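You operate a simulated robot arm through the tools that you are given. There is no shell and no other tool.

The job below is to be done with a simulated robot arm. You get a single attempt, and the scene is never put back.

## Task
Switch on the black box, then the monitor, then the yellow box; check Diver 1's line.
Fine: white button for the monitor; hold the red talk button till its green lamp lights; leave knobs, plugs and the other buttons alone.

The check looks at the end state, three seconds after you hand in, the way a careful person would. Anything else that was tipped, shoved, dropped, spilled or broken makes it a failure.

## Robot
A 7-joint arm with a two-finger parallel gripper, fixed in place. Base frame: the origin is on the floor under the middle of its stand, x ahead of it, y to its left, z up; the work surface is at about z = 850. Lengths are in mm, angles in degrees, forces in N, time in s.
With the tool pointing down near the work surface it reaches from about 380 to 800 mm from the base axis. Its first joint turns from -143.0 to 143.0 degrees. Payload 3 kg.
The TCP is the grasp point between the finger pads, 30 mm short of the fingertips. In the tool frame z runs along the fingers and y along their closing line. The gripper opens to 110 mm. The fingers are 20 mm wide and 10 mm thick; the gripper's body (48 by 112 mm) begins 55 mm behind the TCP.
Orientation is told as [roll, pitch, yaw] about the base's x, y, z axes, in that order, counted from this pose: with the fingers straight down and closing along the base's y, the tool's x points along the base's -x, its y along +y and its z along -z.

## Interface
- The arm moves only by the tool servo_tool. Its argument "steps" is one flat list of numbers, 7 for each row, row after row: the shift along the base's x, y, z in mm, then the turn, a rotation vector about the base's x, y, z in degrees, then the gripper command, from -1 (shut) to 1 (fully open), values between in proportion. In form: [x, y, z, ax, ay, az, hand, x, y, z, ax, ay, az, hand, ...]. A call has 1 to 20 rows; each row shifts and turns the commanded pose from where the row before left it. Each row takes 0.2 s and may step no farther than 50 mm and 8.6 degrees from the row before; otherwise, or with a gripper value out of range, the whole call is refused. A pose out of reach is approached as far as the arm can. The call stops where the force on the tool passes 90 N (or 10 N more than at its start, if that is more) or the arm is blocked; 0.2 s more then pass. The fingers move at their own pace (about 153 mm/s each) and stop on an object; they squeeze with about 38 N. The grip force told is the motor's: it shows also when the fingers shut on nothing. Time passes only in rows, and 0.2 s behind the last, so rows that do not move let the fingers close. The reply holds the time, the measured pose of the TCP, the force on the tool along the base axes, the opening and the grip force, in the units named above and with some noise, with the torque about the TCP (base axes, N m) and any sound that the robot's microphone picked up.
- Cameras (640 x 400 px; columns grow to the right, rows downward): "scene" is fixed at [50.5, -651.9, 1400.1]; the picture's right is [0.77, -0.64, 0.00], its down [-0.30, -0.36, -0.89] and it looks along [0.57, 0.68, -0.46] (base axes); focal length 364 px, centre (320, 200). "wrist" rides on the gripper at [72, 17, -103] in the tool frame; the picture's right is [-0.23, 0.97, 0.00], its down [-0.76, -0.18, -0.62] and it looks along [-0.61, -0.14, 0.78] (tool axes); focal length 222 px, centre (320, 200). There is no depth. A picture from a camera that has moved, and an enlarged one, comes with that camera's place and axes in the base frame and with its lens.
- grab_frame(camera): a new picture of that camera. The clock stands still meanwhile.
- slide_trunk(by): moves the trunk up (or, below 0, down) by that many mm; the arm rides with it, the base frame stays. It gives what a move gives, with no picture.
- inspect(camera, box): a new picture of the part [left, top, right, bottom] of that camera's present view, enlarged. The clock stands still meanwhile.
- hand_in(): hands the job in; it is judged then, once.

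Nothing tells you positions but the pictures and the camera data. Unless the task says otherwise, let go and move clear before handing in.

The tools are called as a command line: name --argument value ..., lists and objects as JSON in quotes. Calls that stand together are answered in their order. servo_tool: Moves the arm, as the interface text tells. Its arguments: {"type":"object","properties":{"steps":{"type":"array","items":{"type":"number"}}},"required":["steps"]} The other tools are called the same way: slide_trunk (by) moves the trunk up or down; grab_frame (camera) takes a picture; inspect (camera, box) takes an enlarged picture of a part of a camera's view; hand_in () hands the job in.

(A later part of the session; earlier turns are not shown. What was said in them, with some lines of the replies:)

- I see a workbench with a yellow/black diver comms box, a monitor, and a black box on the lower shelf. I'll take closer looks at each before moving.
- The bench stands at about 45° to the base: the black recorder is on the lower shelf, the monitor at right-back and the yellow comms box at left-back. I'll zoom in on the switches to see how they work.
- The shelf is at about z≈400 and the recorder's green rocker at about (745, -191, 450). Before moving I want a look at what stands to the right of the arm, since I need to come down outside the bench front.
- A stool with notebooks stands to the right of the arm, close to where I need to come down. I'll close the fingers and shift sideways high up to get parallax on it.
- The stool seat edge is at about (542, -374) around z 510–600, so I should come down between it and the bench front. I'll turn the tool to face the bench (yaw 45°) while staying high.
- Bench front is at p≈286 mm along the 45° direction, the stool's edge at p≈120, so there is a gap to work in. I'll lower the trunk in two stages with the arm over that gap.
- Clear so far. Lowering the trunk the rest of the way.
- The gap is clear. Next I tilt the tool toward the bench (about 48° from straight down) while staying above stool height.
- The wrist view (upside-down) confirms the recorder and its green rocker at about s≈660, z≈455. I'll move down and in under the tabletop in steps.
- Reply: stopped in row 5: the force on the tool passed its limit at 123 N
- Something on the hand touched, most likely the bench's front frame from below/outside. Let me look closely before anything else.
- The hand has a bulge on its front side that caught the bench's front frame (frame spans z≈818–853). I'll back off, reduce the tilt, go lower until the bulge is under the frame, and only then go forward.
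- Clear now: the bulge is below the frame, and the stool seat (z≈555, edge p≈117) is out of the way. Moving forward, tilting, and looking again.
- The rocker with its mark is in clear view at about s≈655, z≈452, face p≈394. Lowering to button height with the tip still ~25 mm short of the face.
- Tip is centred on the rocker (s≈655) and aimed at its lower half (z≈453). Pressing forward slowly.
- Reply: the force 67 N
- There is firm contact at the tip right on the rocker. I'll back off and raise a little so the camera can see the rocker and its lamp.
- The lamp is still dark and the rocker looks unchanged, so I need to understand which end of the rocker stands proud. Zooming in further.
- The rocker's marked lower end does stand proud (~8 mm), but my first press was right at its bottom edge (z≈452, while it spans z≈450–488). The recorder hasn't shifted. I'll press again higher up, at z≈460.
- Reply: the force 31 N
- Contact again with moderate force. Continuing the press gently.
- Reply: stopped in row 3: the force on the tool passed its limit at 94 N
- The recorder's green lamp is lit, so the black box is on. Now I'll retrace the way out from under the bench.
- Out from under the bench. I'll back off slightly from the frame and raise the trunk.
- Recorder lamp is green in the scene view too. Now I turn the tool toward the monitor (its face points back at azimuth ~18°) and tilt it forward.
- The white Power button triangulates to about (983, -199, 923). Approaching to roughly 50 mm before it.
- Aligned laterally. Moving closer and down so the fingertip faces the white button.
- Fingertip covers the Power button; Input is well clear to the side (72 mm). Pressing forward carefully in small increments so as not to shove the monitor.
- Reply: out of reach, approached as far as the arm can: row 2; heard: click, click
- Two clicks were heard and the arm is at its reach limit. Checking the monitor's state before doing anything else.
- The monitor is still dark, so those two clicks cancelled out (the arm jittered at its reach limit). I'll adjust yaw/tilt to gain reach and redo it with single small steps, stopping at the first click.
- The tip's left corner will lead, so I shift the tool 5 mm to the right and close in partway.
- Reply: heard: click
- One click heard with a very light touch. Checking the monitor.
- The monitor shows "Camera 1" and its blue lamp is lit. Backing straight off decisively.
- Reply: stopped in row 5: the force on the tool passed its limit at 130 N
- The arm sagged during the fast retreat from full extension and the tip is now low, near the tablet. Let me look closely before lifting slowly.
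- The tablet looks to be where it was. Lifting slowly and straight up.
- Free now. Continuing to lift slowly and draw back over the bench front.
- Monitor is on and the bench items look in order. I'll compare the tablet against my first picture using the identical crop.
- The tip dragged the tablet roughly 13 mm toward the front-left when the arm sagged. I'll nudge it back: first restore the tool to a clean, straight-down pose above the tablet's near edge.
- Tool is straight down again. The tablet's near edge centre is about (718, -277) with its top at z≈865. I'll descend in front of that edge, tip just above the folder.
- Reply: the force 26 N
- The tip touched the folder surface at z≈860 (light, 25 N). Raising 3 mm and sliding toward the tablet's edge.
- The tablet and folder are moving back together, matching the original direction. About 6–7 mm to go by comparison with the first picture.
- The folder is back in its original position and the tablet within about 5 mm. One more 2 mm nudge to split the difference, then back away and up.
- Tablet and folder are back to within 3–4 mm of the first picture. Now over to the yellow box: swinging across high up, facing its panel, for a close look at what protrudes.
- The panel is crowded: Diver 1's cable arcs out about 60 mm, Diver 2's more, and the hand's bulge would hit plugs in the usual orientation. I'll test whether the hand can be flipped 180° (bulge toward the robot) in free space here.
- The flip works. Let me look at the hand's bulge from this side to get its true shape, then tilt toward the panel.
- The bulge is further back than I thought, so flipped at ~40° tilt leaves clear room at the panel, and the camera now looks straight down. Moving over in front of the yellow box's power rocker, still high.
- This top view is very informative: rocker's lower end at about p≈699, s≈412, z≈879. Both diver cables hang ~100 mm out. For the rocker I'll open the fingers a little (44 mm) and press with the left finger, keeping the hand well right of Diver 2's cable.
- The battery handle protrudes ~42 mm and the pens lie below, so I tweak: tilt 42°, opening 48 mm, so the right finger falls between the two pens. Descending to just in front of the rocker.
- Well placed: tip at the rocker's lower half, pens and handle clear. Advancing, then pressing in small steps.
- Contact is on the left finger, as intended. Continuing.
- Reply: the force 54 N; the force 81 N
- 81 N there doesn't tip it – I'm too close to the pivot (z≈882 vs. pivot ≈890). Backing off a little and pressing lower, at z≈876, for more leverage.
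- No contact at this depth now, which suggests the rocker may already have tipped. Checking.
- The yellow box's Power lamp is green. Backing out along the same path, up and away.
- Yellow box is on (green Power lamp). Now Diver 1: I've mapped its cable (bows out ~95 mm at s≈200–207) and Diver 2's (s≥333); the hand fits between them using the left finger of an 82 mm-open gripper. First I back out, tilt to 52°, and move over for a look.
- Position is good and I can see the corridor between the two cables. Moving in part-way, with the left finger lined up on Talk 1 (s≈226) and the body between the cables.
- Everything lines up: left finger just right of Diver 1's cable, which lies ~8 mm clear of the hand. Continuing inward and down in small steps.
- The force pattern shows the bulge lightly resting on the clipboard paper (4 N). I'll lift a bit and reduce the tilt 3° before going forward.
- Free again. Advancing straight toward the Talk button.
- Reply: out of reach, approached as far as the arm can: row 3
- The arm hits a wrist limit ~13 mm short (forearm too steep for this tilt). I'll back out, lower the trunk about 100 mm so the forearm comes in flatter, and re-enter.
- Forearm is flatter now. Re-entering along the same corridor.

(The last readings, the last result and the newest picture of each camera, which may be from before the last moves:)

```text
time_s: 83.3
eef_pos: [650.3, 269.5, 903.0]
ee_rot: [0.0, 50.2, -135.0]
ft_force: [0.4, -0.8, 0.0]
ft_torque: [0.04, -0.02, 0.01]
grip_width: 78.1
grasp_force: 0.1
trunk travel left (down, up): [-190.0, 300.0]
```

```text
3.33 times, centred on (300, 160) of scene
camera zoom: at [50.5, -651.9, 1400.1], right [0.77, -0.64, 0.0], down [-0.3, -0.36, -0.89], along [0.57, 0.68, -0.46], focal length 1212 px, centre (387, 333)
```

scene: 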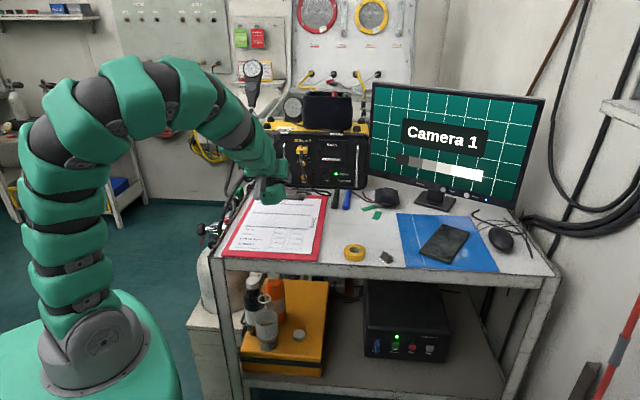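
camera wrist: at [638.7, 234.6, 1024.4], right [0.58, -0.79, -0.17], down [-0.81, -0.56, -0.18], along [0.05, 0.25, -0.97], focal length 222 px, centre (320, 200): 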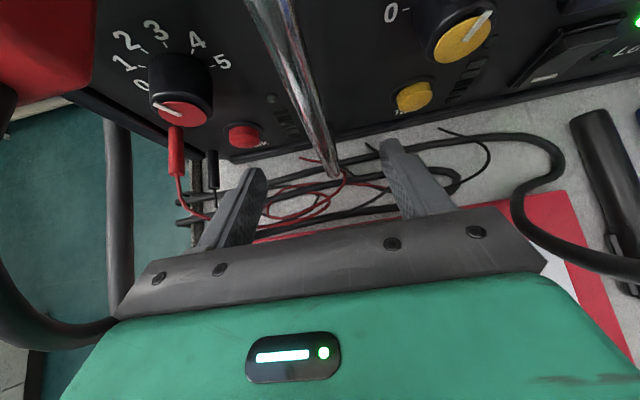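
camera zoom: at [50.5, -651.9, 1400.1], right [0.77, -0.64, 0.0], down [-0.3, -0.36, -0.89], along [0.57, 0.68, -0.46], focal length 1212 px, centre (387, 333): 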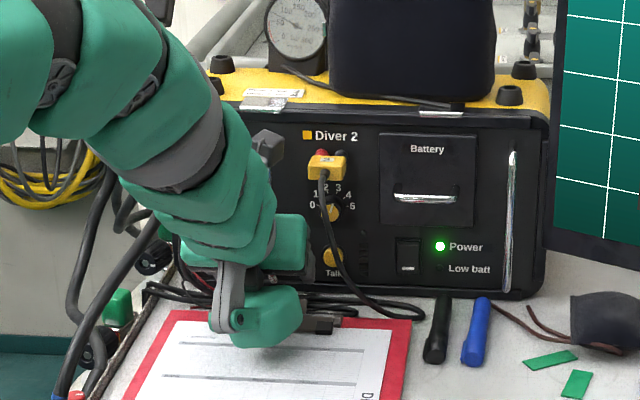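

servo_tool --steps '[4.5, 4.5, 0, 0, 0, 0, 0.418, 4.5, 4.5, 0, 0, 0, 0, 0.418, 2.8, 2.8, 0, 0, 0, 0, 0.418]'

inspect --camera "wrist" --box '[140, 40, 440, 225]'

```text
time_s: 84.1
eef_pos: [661.7, 282.1, 901.2]
ee_rot: [-0.1, 50.0, -135.1]
ft_force: [-0.4, 0.1, -0.4]
ft_torque: [-0.02, 0.0, 0.07]
grip_width: 78.3
grasp_force: 0.8
trunk travel left (down, up): [-190.0, 300.0]
```

```text
2.13 times, centred on (290, 132) of wrist
camera zoom: at [649.8, 246.2, 1023.8], right [0.59, -0.79, -0.17], down [-0.81, -0.56, -0.18], along [0.05, 0.25, -0.97], focal length 474 px, centre (384, 344)
```

zoom: 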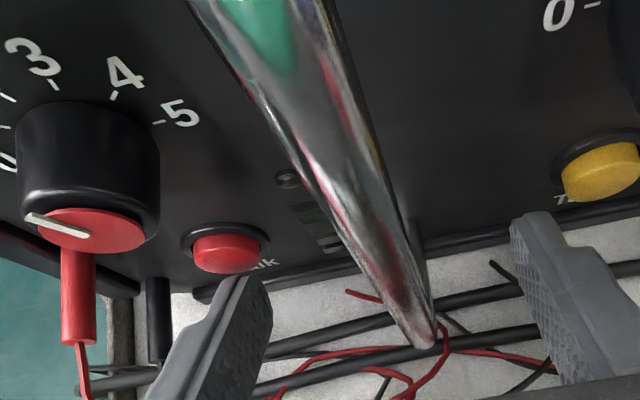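

The Talk button and its lamp are both in the wrist view. Closing the last few millimetres.

servo_tool --steps '[1.4, 1.4, 0, 0, 0, 0, 0.418, 1.4, 1.4, 0, 0, 0, 0, 0.418]'

```text
time_s: 84.7
eef_pos: [663.2, 283.2, 902.1]
ee_rot: [-0.2, 50.1, -134.9]
ft_force: [-5.0, -6.5, -2.3]
ft_torque: [-0.18, 0.08, 0.3]
grip_width: 77.5
grasp_force: 0.1
trunk travel left (down, up): [-190.0, 300.0]
heard: click
```

Click – the button is down under light force. Holding still and checking the lamp.

inspect --camera "wrist" --box '[140, 40, 440, 225]'

servo_tool --steps '[0, 0, 0, 0, 0, 0, 0.418, 0, 0, 0, 0, 0, 0, 0.418]'

inspect --camera "wrist" --box '[140, 40, 440, 225]'

```text
2.13 times, centred on (290, 132) of wrist
camera zoom: at [652.2, 248.8, 1024.1], right [0.59, -0.79, -0.17], down [-0.81, -0.56, -0.18], along [0.05, 0.25, -0.97], focal length 474 px, centre (384, 344)
```

zoom: 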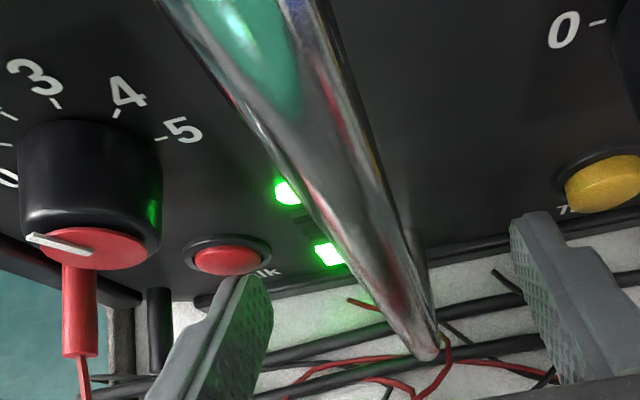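

```text
time_s: 85.3
eef_pos: [664.6, 284.0, 902.9]
ee_rot: [0.0, 49.9, -135.0]
ft_force: [-5.2, -5.7, -3.0]
ft_torque: [-0.27, 0.0, 0.29]
grip_width: 78.1
grasp_force: 0.1
trunk travel left (down, up): [-190.0, 300.0]
```

```text
2.13 times, centred on (290, 132) of wrist
camera zoom: at [652.3, 248.9, 1024.3], right [0.59, -0.79, -0.17], down [-0.81, -0.56, -0.18], along [0.05, 0.25, -0.97], focal length 474 px, centre (384, 344)
```

zoom: 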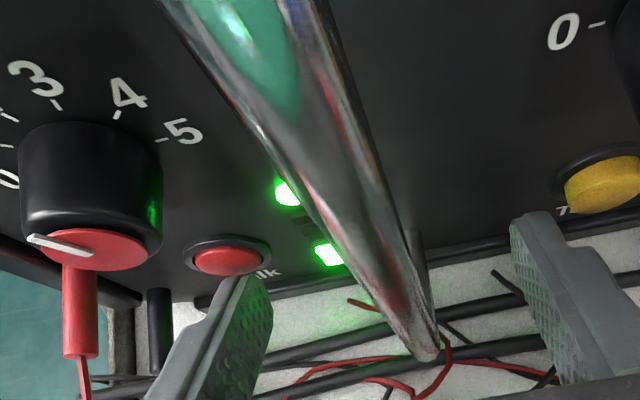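

The Talk lamp is green. I'll hold about a second more to be sure, then release straight back.

servo_tool --steps '[0, 0, 0, 0, 0, 0, 0.418, 0, 0, 0, 0, 0, 0, 0.418, 0, 0, 0, 0, 0, 0, 0.418, 0, 0, 0, 0, 0, 0, 0.418]'

inspect --camera "wrist" --box '[140, 40, 440, 225]'

```text
time_s: 86.3
eef_pos: [664.1, 284.1, 901.5]
ee_rot: [0.0, 50.1, -134.9]
ft_force: [-6.0, -5.0, -2.2]
ft_torque: [-0.25, 0.03, 0.33]
grip_width: 77.8
grasp_force: 0.5
trunk travel left (down, up): [-190.0, 300.0]
```

```text
2.13 times, centred on (290, 132) of wrist
camera zoom: at [652.3, 248.8, 1024.5], right [0.59, -0.79, -0.17], down [-0.81, -0.56, -0.18], along [0.05, 0.25, -0.97], focal length 474 px, centre (384, 344)
```

zoom: 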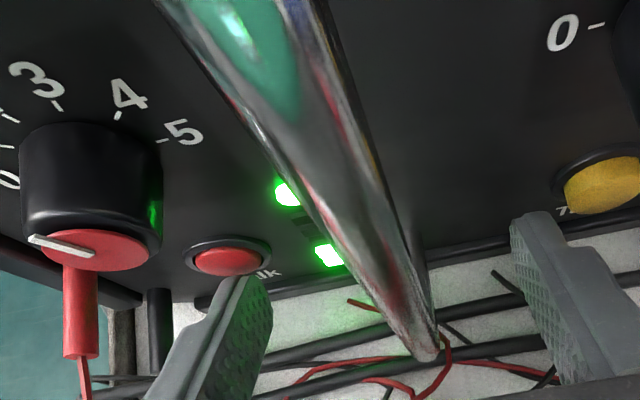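

Lamp steady green. Releasing and backing out along the corridor.

servo_tool --steps '[-3, -3, 0, 0, 0, 0, 0.418, -5, -5, 0, 0, 0, 0, 0.418, -5.5, -5.5, 2, 0, 0, 0, 0.418, -6.4, -6.4, 12, 0, 0, 0, 0.418, -8, -8, 13, 0, 0, 0, 0.418, -12, -12, 13, 0, 0, 0, 0.418, -16, -16, 12, 0, 0, 0, 0.418, -20, -20, 12, 0, 0, 0, 0.418, -20, -20, 15, 0, 0, 0, 0.418, -15, -15, 20, 0, 0, 0, 0.418, 0, 0, 25, 0, 0, 0, 0.418, 0, 0, 25, 0, 0, 0, 0.418]'

grab_frame --camera "wrist"

grab_frame --camera "scene"

```text
time_s: 88.9
eef_pos: [552.9, 173.0, 1050.6]
ee_rot: [0.0, 50.0, -135.0]
ft_force: [-0.3, 0.0, 0.2]
ft_torque: [0.03, -0.02, 0.02]
grip_width: 77.9
grasp_force: 0.0
trunk travel left (down, up): [-190.0, 300.0]
```

```text
taken
camera wrist: at [541.5, 138.2, 1173.3], right [0.59, -0.79, -0.17], down [-0.81, -0.56, -0.18], along [0.05, 0.25, -0.97], focal length 222 px, centre (320, 200)
```

wrist: 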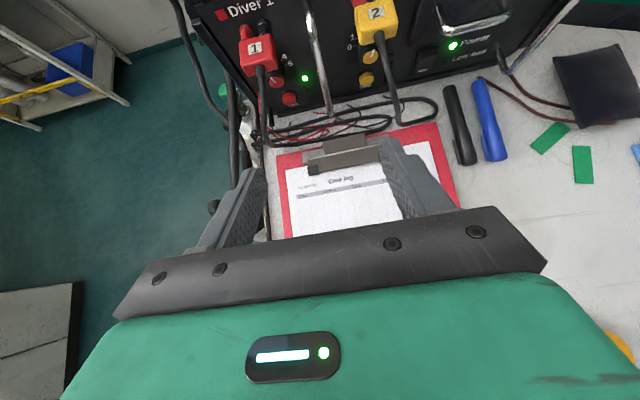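

```text
taken
```

scene: 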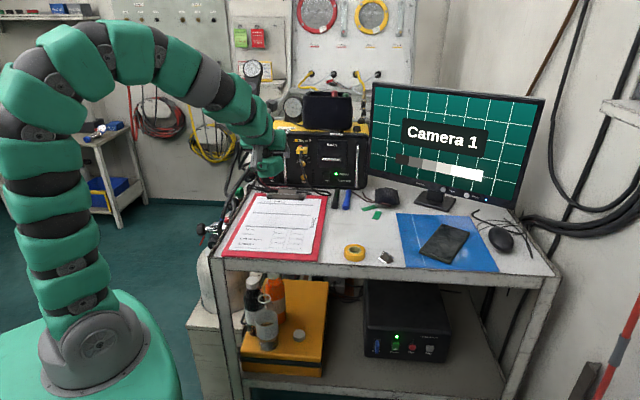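

Diver 1's lamp stays lit. Moving the arm well clear and then checking the whole scene against the first pictures.

servo_tool --steps '[-15, -20, 10, -5.3, 5.3, 0, 0.418, -15, -20, 10, -5.3, 5.3, 0, 0.418, -15, -20, 10, -5.3, 5.3, 0, 0.418, -15, -20, 10, -5.3, 5.3, 0, 0.418, -15, -20, 10, -5.3, 5.3, 0, 0.418, -10, -20, 10, -5.3, 5.3, 0, 0.418, -10, -20, 10, 0, 0, 0, 0.418, 0, -30, 0, 0, 0, 0, 0.418, 0, -30, 0, 0, 0, 0, 0.418, 0, 0, 0, 0, 0, 0, 0.418]'

grab_frame --camera "scene"

inspect --camera "scene" --box '[240, 110, 380, 210]'

inspect --camera "scene" --box '[220, 170, 360, 270]'

inspect --camera "scene" --box '[400, 150, 540, 250]'

inspect --camera "scene" --box '[340, 270, 480, 370]'

```text
time_s: 91.1
eef_pos: [459.7, -27.6, 1121.7]
ee_rot: [0.1, 5.2, -135.0]
ft_force: [0.4, 0.0, -0.1]
ft_torque: [-0.02, -0.02, 0.0]
grip_width: 78.1
grasp_force: 0.1
trunk travel left (down, up): [-190.0, 300.0]
```

```text
taken
```

scene: 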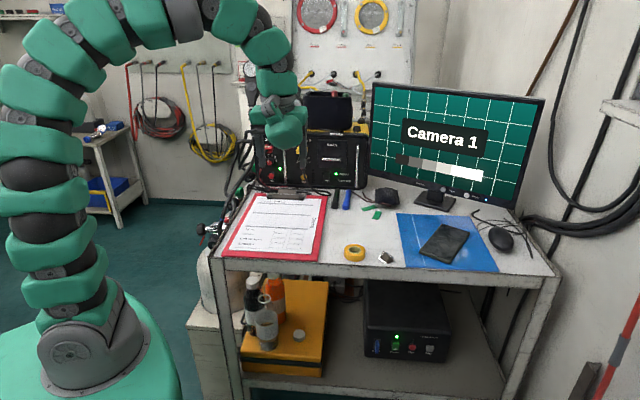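

```text
4.00 times, centred on (310, 160) of scene
camera zoom: at [50.5, -651.9, 1400.1], right [0.77, -0.64, 0.0], down [-0.3, -0.36, -0.89], along [0.57, 0.68, -0.46], focal length 1455 px, centre (360, 360)
```

zoom: 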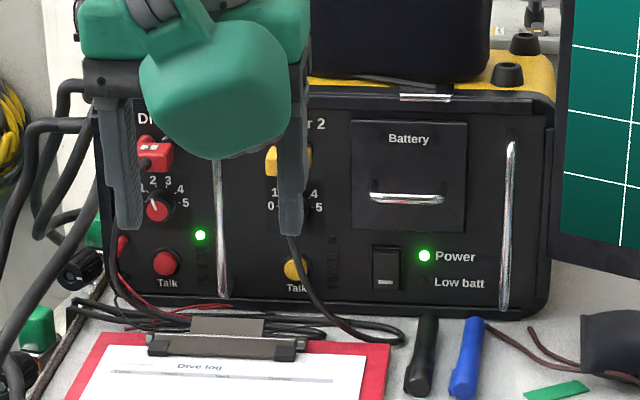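

```text
4.00 times, centred on (290, 220) of scene
camera zoom: at [50.5, -651.9, 1400.1], right [0.77, -0.64, 0.0], down [-0.3, -0.36, -0.89], along [0.57, 0.68, -0.46], focal length 1455 px, centre (440, 120)
```

zoom: 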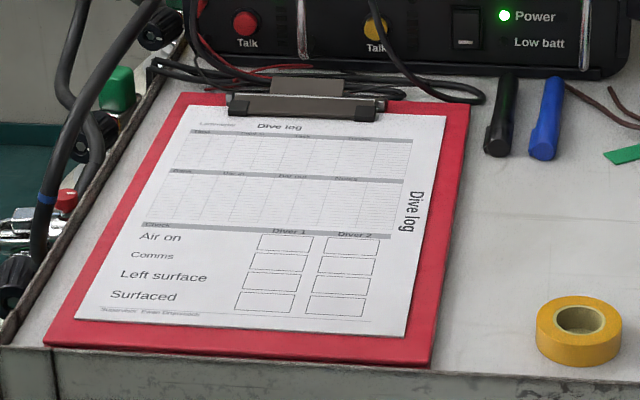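

```text
4.00 times, centred on (470, 200) of scene
camera zoom: at [50.5, -651.9, 1400.1], right [0.77, -0.64, 0.0], down [-0.3, -0.36, -0.89], along [0.57, 0.68, -0.46], focal length 1455 px, centre (-280, 200)
```

zoom: 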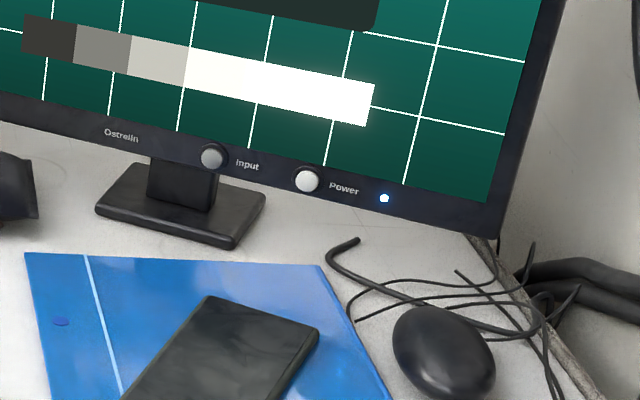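

```text
4.00 times, centred on (410, 320) of scene
camera zoom: at [50.5, -651.9, 1400.1], right [0.77, -0.64, 0.0], down [-0.3, -0.36, -0.89], along [0.57, 0.68, -0.46], focal length 1455 px, centre (-40, -280)
```

zoom: 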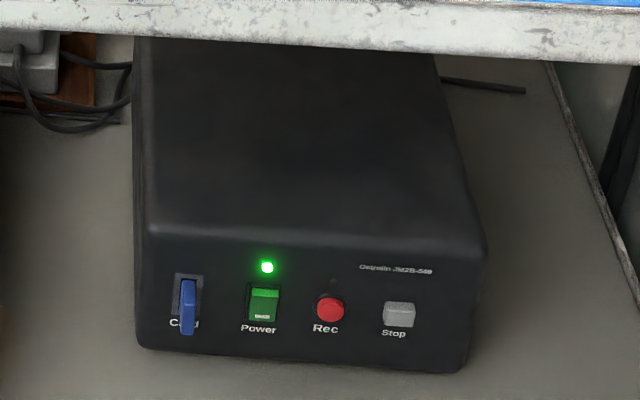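

Recorder lamp green, monitor on ("Camera 1"), yellow box Power lamp green and Diver 1's talk lamp green. Knobs, plugs and the other buttons look untouched. The clipboard, tape and pens match the first pictures; the tablet is within about 4 mm of its start after I nudged it back. The arm is clear, so I'm handing in.

hand_in

```text
The job is handed in.
```

I switched on the black box, the monitor and the yellow box, in that order. I then held Diver 1's red talk button until its green lamp lit. All three power lamps were on and Diver 1's lamp was still lit when I handed in; no result came back.

These things did not go cleanly:

- **Monitor:** the first press of the white button clicked twice and left the screen dark. I pressed it once more and it came on, showing "Camera 1".
- **Tablet:** while backing away from the monitor, the arm dipped and dragged the tablet about 13 mm and the blue folder under it about 6 mm. I nudged both back: the folder matches its starting position and the tablet is about 4 mm off.
- **Contacts:** the hand bumped the front frame of the bench on the way to the lower shelf. Later it rested lightly on the clipboard before I lifted it clear. Neither moved that I could see.

I left the knobs, plugs and other buttons alone, and they looked unchanged at the end. The arm is clear of the bench, with nothing in the gripper.
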